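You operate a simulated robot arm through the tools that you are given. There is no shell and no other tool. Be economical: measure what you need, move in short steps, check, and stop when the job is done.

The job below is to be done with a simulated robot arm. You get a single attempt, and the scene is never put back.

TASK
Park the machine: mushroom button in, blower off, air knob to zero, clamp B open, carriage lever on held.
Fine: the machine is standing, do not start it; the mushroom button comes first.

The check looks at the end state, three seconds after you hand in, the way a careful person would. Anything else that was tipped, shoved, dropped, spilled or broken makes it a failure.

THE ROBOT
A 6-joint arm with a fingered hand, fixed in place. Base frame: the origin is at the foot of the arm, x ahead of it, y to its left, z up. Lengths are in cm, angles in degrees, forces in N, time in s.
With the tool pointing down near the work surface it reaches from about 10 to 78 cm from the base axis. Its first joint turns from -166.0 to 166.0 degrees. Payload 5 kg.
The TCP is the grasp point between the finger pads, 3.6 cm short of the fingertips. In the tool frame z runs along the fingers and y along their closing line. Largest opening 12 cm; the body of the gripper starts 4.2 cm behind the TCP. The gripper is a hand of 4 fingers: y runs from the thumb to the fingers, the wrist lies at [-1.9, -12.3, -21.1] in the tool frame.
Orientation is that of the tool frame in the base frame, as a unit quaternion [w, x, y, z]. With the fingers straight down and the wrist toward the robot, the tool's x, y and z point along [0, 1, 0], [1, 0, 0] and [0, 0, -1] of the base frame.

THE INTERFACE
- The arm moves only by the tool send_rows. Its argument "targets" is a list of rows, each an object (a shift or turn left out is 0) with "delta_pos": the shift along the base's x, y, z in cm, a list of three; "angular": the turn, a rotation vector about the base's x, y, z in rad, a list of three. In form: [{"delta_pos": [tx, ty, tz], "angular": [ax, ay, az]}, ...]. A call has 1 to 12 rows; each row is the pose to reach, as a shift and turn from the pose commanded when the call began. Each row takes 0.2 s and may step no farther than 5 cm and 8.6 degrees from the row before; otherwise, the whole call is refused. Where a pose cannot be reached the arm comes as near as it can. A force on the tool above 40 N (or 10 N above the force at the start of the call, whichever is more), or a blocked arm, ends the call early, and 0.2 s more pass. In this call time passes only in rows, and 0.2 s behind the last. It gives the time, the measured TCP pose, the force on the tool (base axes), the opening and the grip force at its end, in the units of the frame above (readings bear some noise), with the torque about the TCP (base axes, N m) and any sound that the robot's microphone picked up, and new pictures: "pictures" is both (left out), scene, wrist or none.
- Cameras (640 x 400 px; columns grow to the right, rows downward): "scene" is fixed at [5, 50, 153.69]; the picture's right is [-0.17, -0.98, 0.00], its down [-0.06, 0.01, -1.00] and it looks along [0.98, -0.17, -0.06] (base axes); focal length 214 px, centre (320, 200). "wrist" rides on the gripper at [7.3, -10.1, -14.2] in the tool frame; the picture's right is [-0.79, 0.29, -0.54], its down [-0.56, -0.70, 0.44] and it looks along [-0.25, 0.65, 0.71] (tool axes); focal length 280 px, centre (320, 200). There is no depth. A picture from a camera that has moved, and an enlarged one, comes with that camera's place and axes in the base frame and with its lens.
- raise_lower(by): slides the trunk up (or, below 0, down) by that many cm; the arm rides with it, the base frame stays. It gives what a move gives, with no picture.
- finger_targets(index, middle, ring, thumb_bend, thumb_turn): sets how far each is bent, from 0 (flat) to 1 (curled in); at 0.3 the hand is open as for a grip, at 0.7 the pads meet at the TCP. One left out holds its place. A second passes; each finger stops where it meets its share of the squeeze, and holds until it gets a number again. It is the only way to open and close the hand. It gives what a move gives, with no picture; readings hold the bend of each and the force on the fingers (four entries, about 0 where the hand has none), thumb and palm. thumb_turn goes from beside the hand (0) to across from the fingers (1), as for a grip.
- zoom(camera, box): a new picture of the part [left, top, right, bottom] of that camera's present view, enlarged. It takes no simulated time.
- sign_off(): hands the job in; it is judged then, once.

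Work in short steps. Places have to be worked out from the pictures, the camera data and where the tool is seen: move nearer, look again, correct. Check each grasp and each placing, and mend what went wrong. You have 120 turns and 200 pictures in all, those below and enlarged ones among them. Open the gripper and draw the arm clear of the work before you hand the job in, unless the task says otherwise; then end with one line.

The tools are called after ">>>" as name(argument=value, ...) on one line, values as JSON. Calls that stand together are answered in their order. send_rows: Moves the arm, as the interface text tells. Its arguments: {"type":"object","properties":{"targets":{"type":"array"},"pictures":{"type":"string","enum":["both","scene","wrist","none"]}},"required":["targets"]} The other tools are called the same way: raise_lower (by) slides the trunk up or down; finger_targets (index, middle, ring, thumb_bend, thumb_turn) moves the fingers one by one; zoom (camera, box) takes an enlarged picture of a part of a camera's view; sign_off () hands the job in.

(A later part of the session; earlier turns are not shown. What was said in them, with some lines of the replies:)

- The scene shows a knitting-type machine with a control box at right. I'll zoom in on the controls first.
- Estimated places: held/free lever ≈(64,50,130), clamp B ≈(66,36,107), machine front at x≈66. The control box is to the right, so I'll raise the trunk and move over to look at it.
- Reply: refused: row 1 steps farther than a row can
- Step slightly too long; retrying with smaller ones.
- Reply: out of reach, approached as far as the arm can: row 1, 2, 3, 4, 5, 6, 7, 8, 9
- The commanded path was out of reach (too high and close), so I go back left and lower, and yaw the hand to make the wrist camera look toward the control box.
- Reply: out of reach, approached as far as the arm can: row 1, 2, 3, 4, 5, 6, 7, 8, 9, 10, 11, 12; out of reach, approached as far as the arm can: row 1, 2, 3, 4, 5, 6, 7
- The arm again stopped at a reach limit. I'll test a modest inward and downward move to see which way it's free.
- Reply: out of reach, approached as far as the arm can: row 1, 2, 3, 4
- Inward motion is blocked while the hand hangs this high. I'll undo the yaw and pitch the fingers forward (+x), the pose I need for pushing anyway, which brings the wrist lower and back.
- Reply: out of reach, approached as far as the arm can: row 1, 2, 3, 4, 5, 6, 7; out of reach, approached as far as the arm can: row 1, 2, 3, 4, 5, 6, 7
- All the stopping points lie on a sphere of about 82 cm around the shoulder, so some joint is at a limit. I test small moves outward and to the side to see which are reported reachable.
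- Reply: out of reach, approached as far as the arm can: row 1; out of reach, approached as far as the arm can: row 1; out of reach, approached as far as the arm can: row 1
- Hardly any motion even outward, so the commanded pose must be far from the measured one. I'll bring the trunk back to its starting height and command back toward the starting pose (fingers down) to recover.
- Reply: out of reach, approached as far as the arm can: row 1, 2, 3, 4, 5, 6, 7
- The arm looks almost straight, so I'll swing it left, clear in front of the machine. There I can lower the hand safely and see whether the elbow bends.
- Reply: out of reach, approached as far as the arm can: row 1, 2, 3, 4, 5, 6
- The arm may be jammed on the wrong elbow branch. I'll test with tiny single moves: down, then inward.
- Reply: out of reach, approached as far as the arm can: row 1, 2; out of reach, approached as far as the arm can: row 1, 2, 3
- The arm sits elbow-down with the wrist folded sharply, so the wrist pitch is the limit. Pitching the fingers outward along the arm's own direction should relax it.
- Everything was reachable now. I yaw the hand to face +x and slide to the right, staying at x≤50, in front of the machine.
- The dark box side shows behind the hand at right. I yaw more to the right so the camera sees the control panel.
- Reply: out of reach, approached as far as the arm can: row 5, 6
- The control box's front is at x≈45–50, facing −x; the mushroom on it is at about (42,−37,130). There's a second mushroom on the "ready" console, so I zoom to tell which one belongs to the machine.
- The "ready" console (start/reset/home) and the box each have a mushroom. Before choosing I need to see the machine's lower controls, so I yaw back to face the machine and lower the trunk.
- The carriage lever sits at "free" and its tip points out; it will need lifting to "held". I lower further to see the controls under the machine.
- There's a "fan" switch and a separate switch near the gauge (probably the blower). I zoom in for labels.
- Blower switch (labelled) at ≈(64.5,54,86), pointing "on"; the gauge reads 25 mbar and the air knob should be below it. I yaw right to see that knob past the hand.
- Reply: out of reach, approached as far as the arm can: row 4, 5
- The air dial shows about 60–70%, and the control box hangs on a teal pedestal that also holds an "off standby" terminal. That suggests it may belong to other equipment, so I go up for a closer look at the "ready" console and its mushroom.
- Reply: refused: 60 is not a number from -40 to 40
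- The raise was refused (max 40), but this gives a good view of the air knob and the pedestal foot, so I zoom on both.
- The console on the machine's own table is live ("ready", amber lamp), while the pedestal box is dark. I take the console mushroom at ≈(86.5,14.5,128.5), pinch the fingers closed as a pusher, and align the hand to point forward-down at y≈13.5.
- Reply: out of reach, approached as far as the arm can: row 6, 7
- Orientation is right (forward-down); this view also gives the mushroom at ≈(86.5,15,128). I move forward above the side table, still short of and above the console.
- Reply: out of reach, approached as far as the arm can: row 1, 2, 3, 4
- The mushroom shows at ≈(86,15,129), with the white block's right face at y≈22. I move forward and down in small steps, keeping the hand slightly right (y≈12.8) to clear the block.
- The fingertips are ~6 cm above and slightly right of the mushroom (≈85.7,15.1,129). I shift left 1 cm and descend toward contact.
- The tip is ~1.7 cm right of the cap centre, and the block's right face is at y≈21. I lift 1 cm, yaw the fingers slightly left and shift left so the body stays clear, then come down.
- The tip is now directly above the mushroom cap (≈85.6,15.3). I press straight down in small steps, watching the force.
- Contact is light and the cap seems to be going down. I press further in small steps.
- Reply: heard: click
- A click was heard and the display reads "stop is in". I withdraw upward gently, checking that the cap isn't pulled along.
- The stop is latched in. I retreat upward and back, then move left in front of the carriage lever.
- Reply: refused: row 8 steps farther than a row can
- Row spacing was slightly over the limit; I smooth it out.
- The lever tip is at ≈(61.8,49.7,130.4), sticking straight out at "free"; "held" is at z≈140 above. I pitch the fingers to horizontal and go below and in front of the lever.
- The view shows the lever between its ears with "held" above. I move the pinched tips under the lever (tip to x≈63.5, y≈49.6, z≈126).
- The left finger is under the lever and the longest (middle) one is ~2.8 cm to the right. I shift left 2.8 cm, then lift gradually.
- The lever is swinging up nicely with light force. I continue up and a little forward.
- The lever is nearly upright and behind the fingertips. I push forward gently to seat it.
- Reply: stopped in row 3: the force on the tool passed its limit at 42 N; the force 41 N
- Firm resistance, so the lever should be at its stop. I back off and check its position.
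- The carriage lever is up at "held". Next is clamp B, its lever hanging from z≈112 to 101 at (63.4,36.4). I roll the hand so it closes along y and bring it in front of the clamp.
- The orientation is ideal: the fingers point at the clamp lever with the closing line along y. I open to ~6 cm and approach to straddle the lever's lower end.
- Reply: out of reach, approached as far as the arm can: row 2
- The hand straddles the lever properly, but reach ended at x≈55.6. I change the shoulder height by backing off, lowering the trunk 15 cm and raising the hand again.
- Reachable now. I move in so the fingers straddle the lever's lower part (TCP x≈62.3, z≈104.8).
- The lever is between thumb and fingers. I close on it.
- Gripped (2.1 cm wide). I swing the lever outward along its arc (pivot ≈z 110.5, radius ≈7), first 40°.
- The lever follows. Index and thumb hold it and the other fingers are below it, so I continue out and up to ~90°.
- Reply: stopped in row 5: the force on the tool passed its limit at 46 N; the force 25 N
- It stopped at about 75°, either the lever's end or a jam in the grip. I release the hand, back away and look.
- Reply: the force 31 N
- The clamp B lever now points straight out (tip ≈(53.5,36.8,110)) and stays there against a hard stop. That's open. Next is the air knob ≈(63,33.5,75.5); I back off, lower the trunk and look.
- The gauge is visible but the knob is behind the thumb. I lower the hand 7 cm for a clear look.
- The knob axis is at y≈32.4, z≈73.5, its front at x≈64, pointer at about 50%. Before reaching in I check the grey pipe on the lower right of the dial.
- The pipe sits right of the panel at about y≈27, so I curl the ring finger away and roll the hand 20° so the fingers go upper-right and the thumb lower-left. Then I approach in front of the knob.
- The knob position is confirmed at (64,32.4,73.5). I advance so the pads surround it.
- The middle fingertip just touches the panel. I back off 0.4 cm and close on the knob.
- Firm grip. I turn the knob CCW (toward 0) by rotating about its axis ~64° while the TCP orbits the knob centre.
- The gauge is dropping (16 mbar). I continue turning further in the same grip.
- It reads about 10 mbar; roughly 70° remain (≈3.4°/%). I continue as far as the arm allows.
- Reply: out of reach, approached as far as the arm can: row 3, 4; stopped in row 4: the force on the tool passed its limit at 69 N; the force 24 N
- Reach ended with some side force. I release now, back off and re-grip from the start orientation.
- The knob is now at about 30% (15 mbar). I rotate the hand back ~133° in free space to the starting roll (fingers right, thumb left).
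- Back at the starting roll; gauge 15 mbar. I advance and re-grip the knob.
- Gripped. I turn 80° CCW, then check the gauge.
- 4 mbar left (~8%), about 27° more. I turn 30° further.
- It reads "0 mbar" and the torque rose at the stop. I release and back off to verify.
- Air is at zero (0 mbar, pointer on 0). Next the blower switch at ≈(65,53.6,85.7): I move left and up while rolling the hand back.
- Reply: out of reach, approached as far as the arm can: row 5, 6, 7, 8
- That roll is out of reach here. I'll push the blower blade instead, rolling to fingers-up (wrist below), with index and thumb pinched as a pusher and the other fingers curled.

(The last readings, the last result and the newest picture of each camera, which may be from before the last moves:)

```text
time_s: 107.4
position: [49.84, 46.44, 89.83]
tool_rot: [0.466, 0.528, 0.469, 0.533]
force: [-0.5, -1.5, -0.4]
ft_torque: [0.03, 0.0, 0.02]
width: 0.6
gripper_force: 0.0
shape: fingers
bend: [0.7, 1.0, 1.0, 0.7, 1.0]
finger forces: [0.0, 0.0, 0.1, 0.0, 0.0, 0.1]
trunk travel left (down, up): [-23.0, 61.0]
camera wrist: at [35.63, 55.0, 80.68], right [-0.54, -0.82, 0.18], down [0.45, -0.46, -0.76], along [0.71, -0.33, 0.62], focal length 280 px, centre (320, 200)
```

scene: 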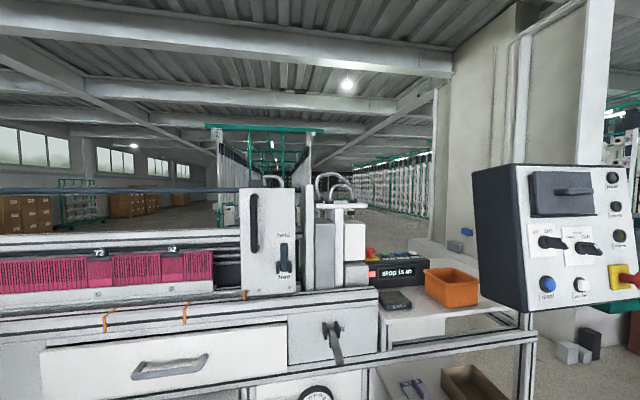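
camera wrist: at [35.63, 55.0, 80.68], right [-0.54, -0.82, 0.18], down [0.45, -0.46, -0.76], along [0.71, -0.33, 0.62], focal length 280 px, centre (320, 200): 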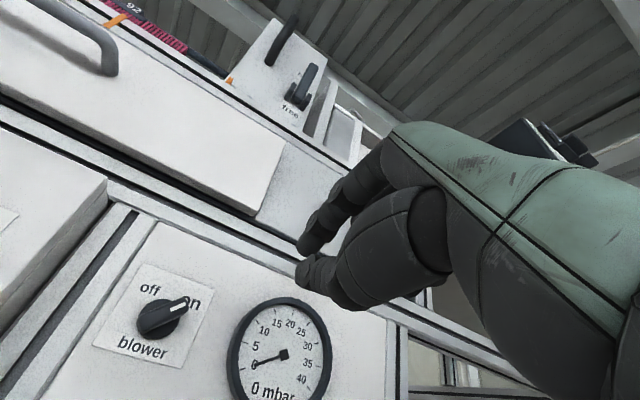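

>>> zoom(camera="wrist", box=[80, 240, 260, 390])

```text
2.67 times, centred on (170, 315) of wrist
camera zoom: at [35.63, 55.0, 80.68], right [-0.54, -0.82, 0.18], down [0.45, -0.46, -0.76], along [0.71, -0.33, 0.62], focal length 748 px, centre (720, -107)
```

zoom: 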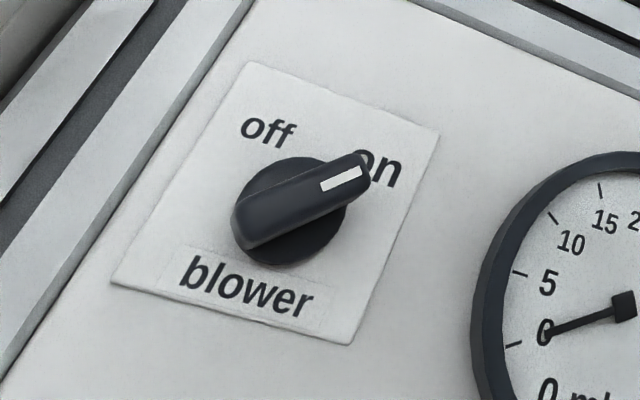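

The blade spans from (54.7,84.2) to its "on" tip (52.2,87.1), centred ≈(53.4,85.65). I place the pusher tip at lower right of the blade, (tip ≈ y 49.7, z 84.5).

>>> send_rows(targets=[{"delta_pos": [2.5, 1.5, -2.7]}, {"delta_pos": [5.2, 3, -5.3]}, {"delta_pos": [8.5, 3, -5.3]}, {"delta_pos": [11.7, 3, -5.3]}], pictures="wrist")

>>> zoom(camera="wrist", box=[200, 180, 380, 340])

```text
time_s: 108.4
position: [61.45, 49.42, 84.57]
tool_rot: [0.466, 0.53, 0.467, 0.532]
force: [0.5, 0.9, -0.3]
ft_torque: [0.01, 0.0, -0.01]
width: 0.6
gripper_force: 0.1
shape: fingers
bend: [0.7, 1.0, 1.0, 0.7, 1.0]
finger forces: [0.0, 0.1, 0.1, 0.0, 0.0, 0.1]
trunk travel left (down, up): [-23.0, 61.0]
camera wrist: at [47.3, 57.98, 75.43], right [-0.54, -0.82, 0.18], down [0.45, -0.46, -0.77], along [0.71, -0.33, 0.62], focal length 280 px, centre (320, 200)
```

wrist: 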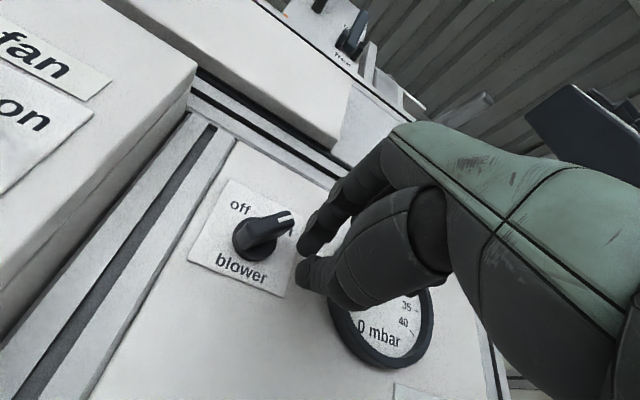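

```text
2.50 times, centred on (290, 260) of wrist
camera zoom: at [47.3, 57.98, 75.43], right [-0.54, -0.82, 0.18], down [0.45, -0.46, -0.77], along [0.71, -0.33, 0.62], focal length 701 px, centre (395, 50)
```

zoom: 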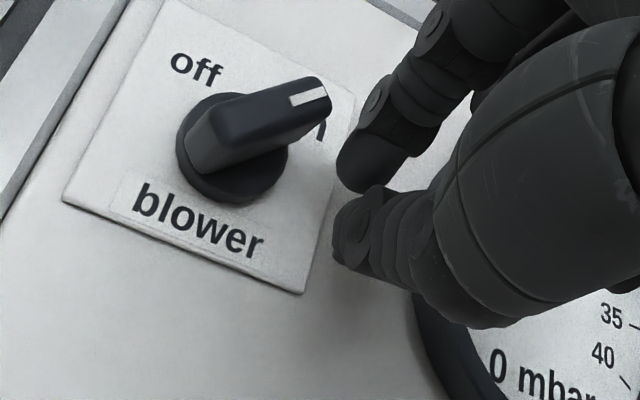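

The index tip is right of the blade, with the thumb just below it. I open the thumb downward so only the index pushes, go 0.6 cm deeper, and begin pushing left.

>>> finger_targets(thumb_bend=0.42)

>>> send_rows(targets=[{"delta_pos": [0.5, 0.7, 0.3]}, {"delta_pos": [0.6, 1.4, 0.4]}, {"delta_pos": [0.6, 1.9, 1.2]}], pictures="wrist")

>>> zoom(camera="wrist", box=[200, 180, 380, 340])

```text
time_s: 109.4
position: [61.3, 49.49, 84.53]
tool_rot: [0.466, 0.53, 0.467, 0.533]
force: [0.2, -0.6, 0.5]
ft_torque: [0.0, 0.01, -0.02]
width: 4.64
gripper_force: 0.1
shape: fingers
bend: [0.7, 1.0, 1.0, 0.42, 0.99]
finger forces: [0.0, 0.0, 0.0, 0.1, 0.0, 0.0]
trunk travel left (down, up): [-23.0, 61.0]
```

```text
time_s: 110.2
position: [61.9, 51.17, 85.63]
tool_rot: [0.466, 0.53, 0.467, 0.533]
force: [0.5, -1.0, 1.0]
ft_torque: [0.02, 0.0, 0.02]
width: 4.73
gripper_force: 0.8
shape: fingers
bend: [0.69, 1.0, 1.0, 0.42, 0.99]
finger forces: [1.5, 0.0, 0.0, 0.0, 0.1, 0.0]
trunk travel left (down, up): [-23.0, 61.0]
camera wrist: at [47.87, 59.79, 76.6], right [-0.54, -0.82, 0.18], down [0.45, -0.46, -0.77], along [0.71, -0.33, 0.62], focal length 280 px, centre (320, 200)
```

wrist: 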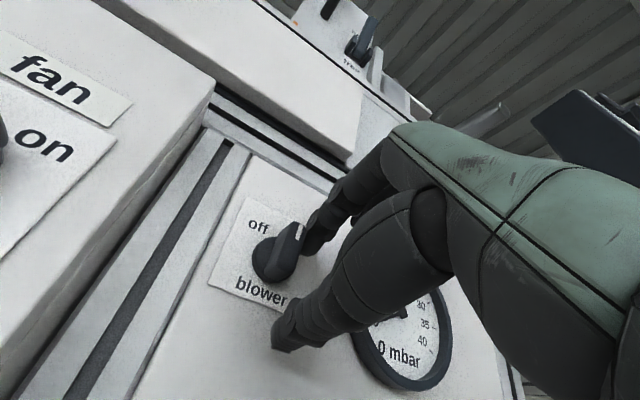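

```text
2.50 times, centred on (290, 260) of wrist
camera zoom: at [47.87, 59.79, 76.6], right [-0.54, -0.82, 0.18], down [0.45, -0.46, -0.77], along [0.71, -0.33, 0.62], focal length 701 px, centre (395, 50)
```

zoom: 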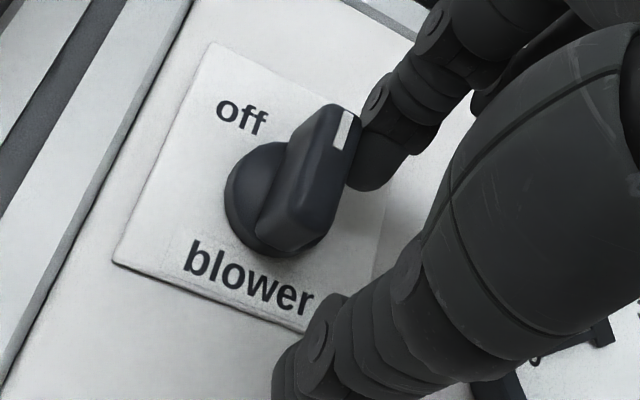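

The blade is turning toward "off". I continue along the arc, up and left.

>>> send_rows(targets=[{"delta_pos": [0, 0.6, 0.7]}, {"delta_pos": [0, 1.4, 1.1]}, {"delta_pos": [0, 2.3, 1.2]}], pictures="wrist")

>>> zoom(camera="wrist", box=[200, 180, 380, 340])

```text
time_s: 111.0
position: [62.12, 53.56, 86.96]
tool_rot: [0.466, 0.53, 0.467, 0.533]
force: [-0.3, -1.1, 1.6]
ft_torque: [0.02, -0.05, -0.04]
width: 4.78
gripper_force: 1.0
shape: fingers
bend: [0.69, 1.0, 1.0, 0.42, 0.99]
finger forces: [1.7, 0.0, 0.0, 0.0, 0.0, 0.1]
trunk travel left (down, up): [-23.0, 61.0]
heard: click
camera wrist: at [47.95, 62.12, 77.86], right [-0.54, -0.82, 0.18], down [0.45, -0.46, -0.77], along [0.71, -0.33, 0.62], focal length 280 px, centre (320, 200)
```

wrist: 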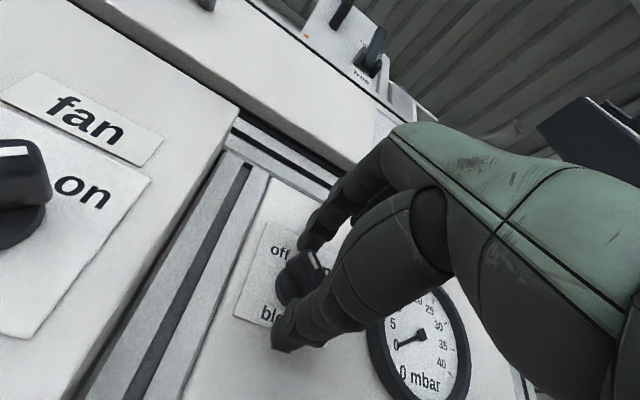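

```text
2.50 times, centred on (290, 260) of wrist
camera zoom: at [47.95, 62.12, 77.86], right [-0.54, -0.82, 0.18], down [0.45, -0.46, -0.77], along [0.71, -0.33, 0.62], focal length 701 px, centre (395, 50)
```

zoom: 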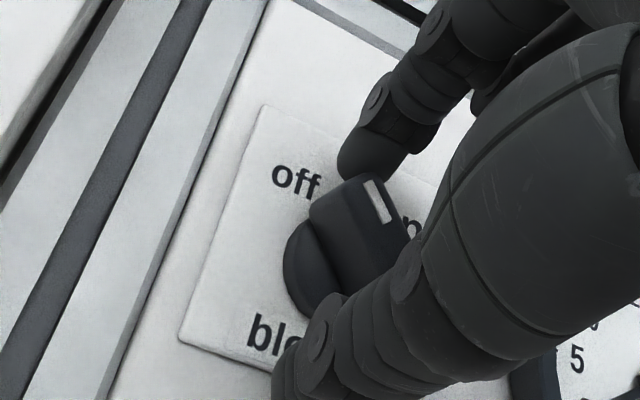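

A click, and the pointer now aims up-left at "off". I back straight out and verify.

>>> send_rows(targets=[{"delta_pos": [-4, 0, 0]}, {"delta_pos": [-8, -0.5, 0]}, {"delta_pos": [-11, -3, 0]}, {"delta_pos": [-13, -7, 0]}], pictures="wrist")

>>> zoom(camera="wrist", box=[60, 200, 340, 400])

```text
time_s: 112.0
position: [48.99, 46.42, 87.05]
tool_rot: [0.466, 0.53, 0.466, 0.533]
force: [0.1, 0.2, -0.9]
ft_torque: [0.01, -0.03, 0.05]
width: 4.66
gripper_force: 0.0
shape: fingers
bend: [0.7, 1.0, 1.0, 0.42, 0.99]
finger forces: [0.1, 0.0, 0.0, 0.0, 0.0, 0.0]
trunk travel left (down, up): [-23.0, 61.0]
camera wrist: at [34.92, 55.02, 77.85], right [-0.54, -0.82, 0.18], down [0.45, -0.46, -0.77], along [0.71, -0.33, 0.62], focal length 280 px, centre (320, 200)
```

wrist: 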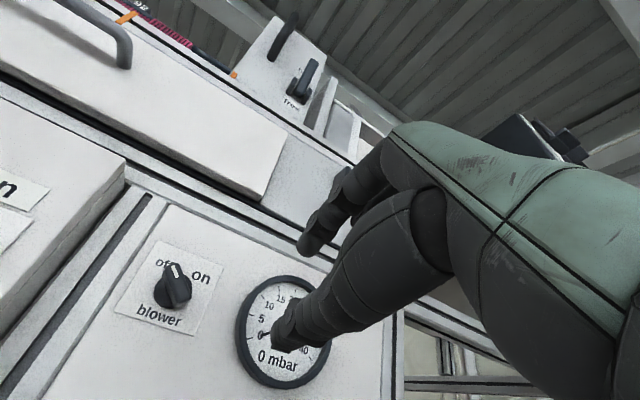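

```text
2.00 times, centred on (200, 300) of wrist
camera zoom: at [34.92, 55.02, 77.85], right [-0.54, -0.82, 0.18], down [0.45, -0.46, -0.77], along [0.71, -0.33, 0.62], focal length 561 px, centre (560, 0)
```

zoom: 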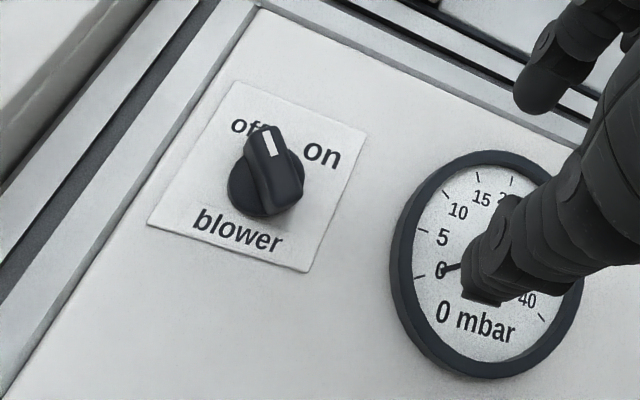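

The blower pointer is at "off", symmetric to its former "on" angle. I open the hand, draw back, and make a final check of all controls.

>>> finger_targets(index=0.3, middle=0.3, ring=0.3, thumb_bend=0.3)

>>> send_rows(targets=[{"delta_pos": [-4, 2, 0]}, {"delta_pos": [-8, 4, 0]}, {"delta_pos": [-11, 6, 0]}], pictures="both")

>>> zoom(camera="scene", box=[230, 180, 450, 380])

>>> zoom(camera="scene", box=[290, 300, 400, 400])

```text
time_s: 113.0
position: [49.03, 46.54, 86.81]
tool_rot: [0.466, 0.53, 0.467, 0.532]
force: [-0.6, 0.5, 0.3]
ft_torque: [0.0, -0.04, 0.02]
width: 12.32
gripper_force: 0.2
shape: fingers
bend: [0.3, 0.3, 0.3, 0.3, 0.98]
finger forces: [0.1, 0.0, 0.1, 0.0, 0.0, 0.0]
trunk travel left (down, up): [-23.0, 61.0]
```

```text
time_s: 113.8
position: [37.87, 52.93, 86.75]
tool_rot: [0.465, 0.529, 0.468, 0.534]
force: [-0.5, -0.4, -0.6]
ft_torque: [0.02, 0.0, 0.02]
width: 12.29
gripper_force: 0.1
shape: fingers
bend: [0.3, 0.3, 0.3, 0.3, 0.98]
finger forces: [0.0, 0.1, 0.1, 0.0, 0.0, 0.0]
trunk travel left (down, up): [-23.0, 61.0]
camera wrist: at [23.8, 61.45, 77.54], right [-0.54, -0.82, 0.18], down [0.45, -0.46, -0.77], along [0.71, -0.33, 0.62], focal length 280 px, centre (320, 200)
```

scene: 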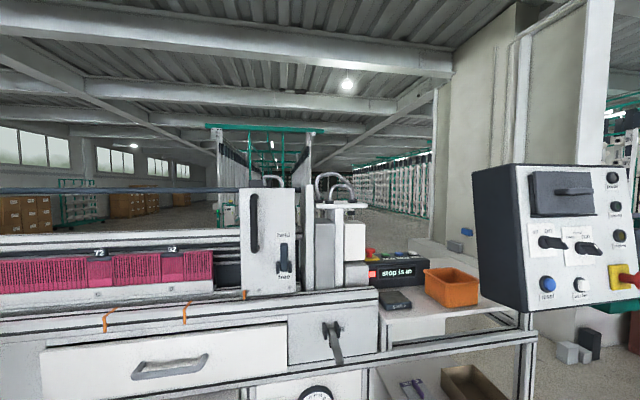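
wrist: 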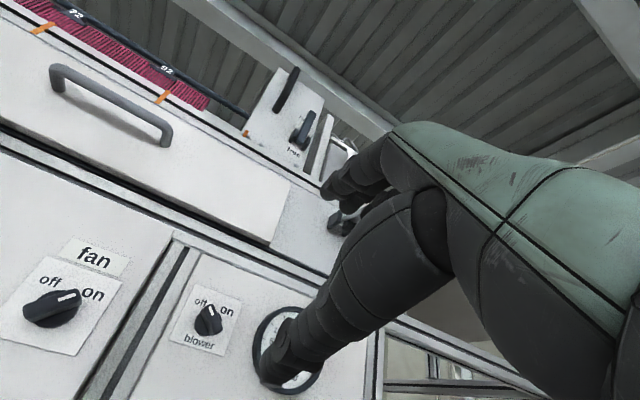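

```text
2.00 times, centred on (340, 280) of scene
camera zoom: at [5.0, 50.0, 153.69], right [-0.17, -0.98, 0.0], down [-0.06, 0.01, -1.0], along [0.98, -0.17, -0.06], focal length 429 px, centre (280, 40)
```

zoom: 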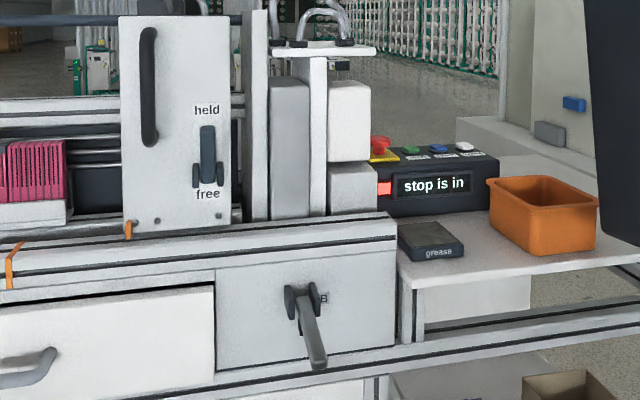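

```text
4.00 times, centred on (345, 350) of scene
camera zoom: at [5.0, 50.0, 153.69], right [-0.17, -0.98, 0.0], down [-0.06, 0.01, -1.0], along [0.98, -0.17, -0.06], focal length 858 px, centre (220, -400)
```

zoom: 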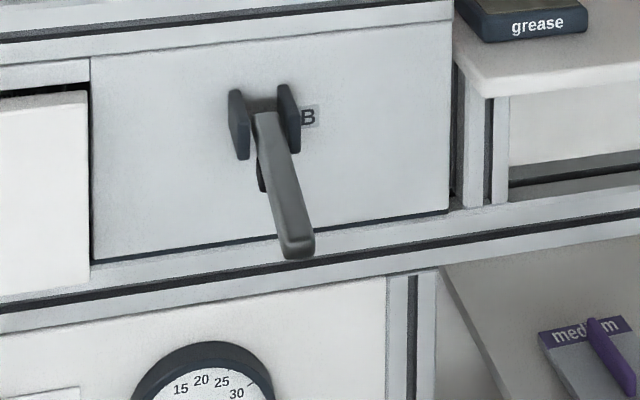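

All five are as asked: the display shows "stop is in", the blower is off, air reads 0 mbar, clamp B is open and the carriage lever is on held. The hand is open and clear, so I hand in.

>>> sign_off()

```text
The job is handed in.
```

The machine is parked: the mushroom button went in first (the display reads "stop is in"), then carriage lever on held, clamp B open, air at zero (gauge 0 mbar) and blower off. I pressed the mushroom on the machine's own "ready" console, not the one on the separate control box. Clamp B has no open/closed marking, so I took its lever swung out to the hard stop as open.
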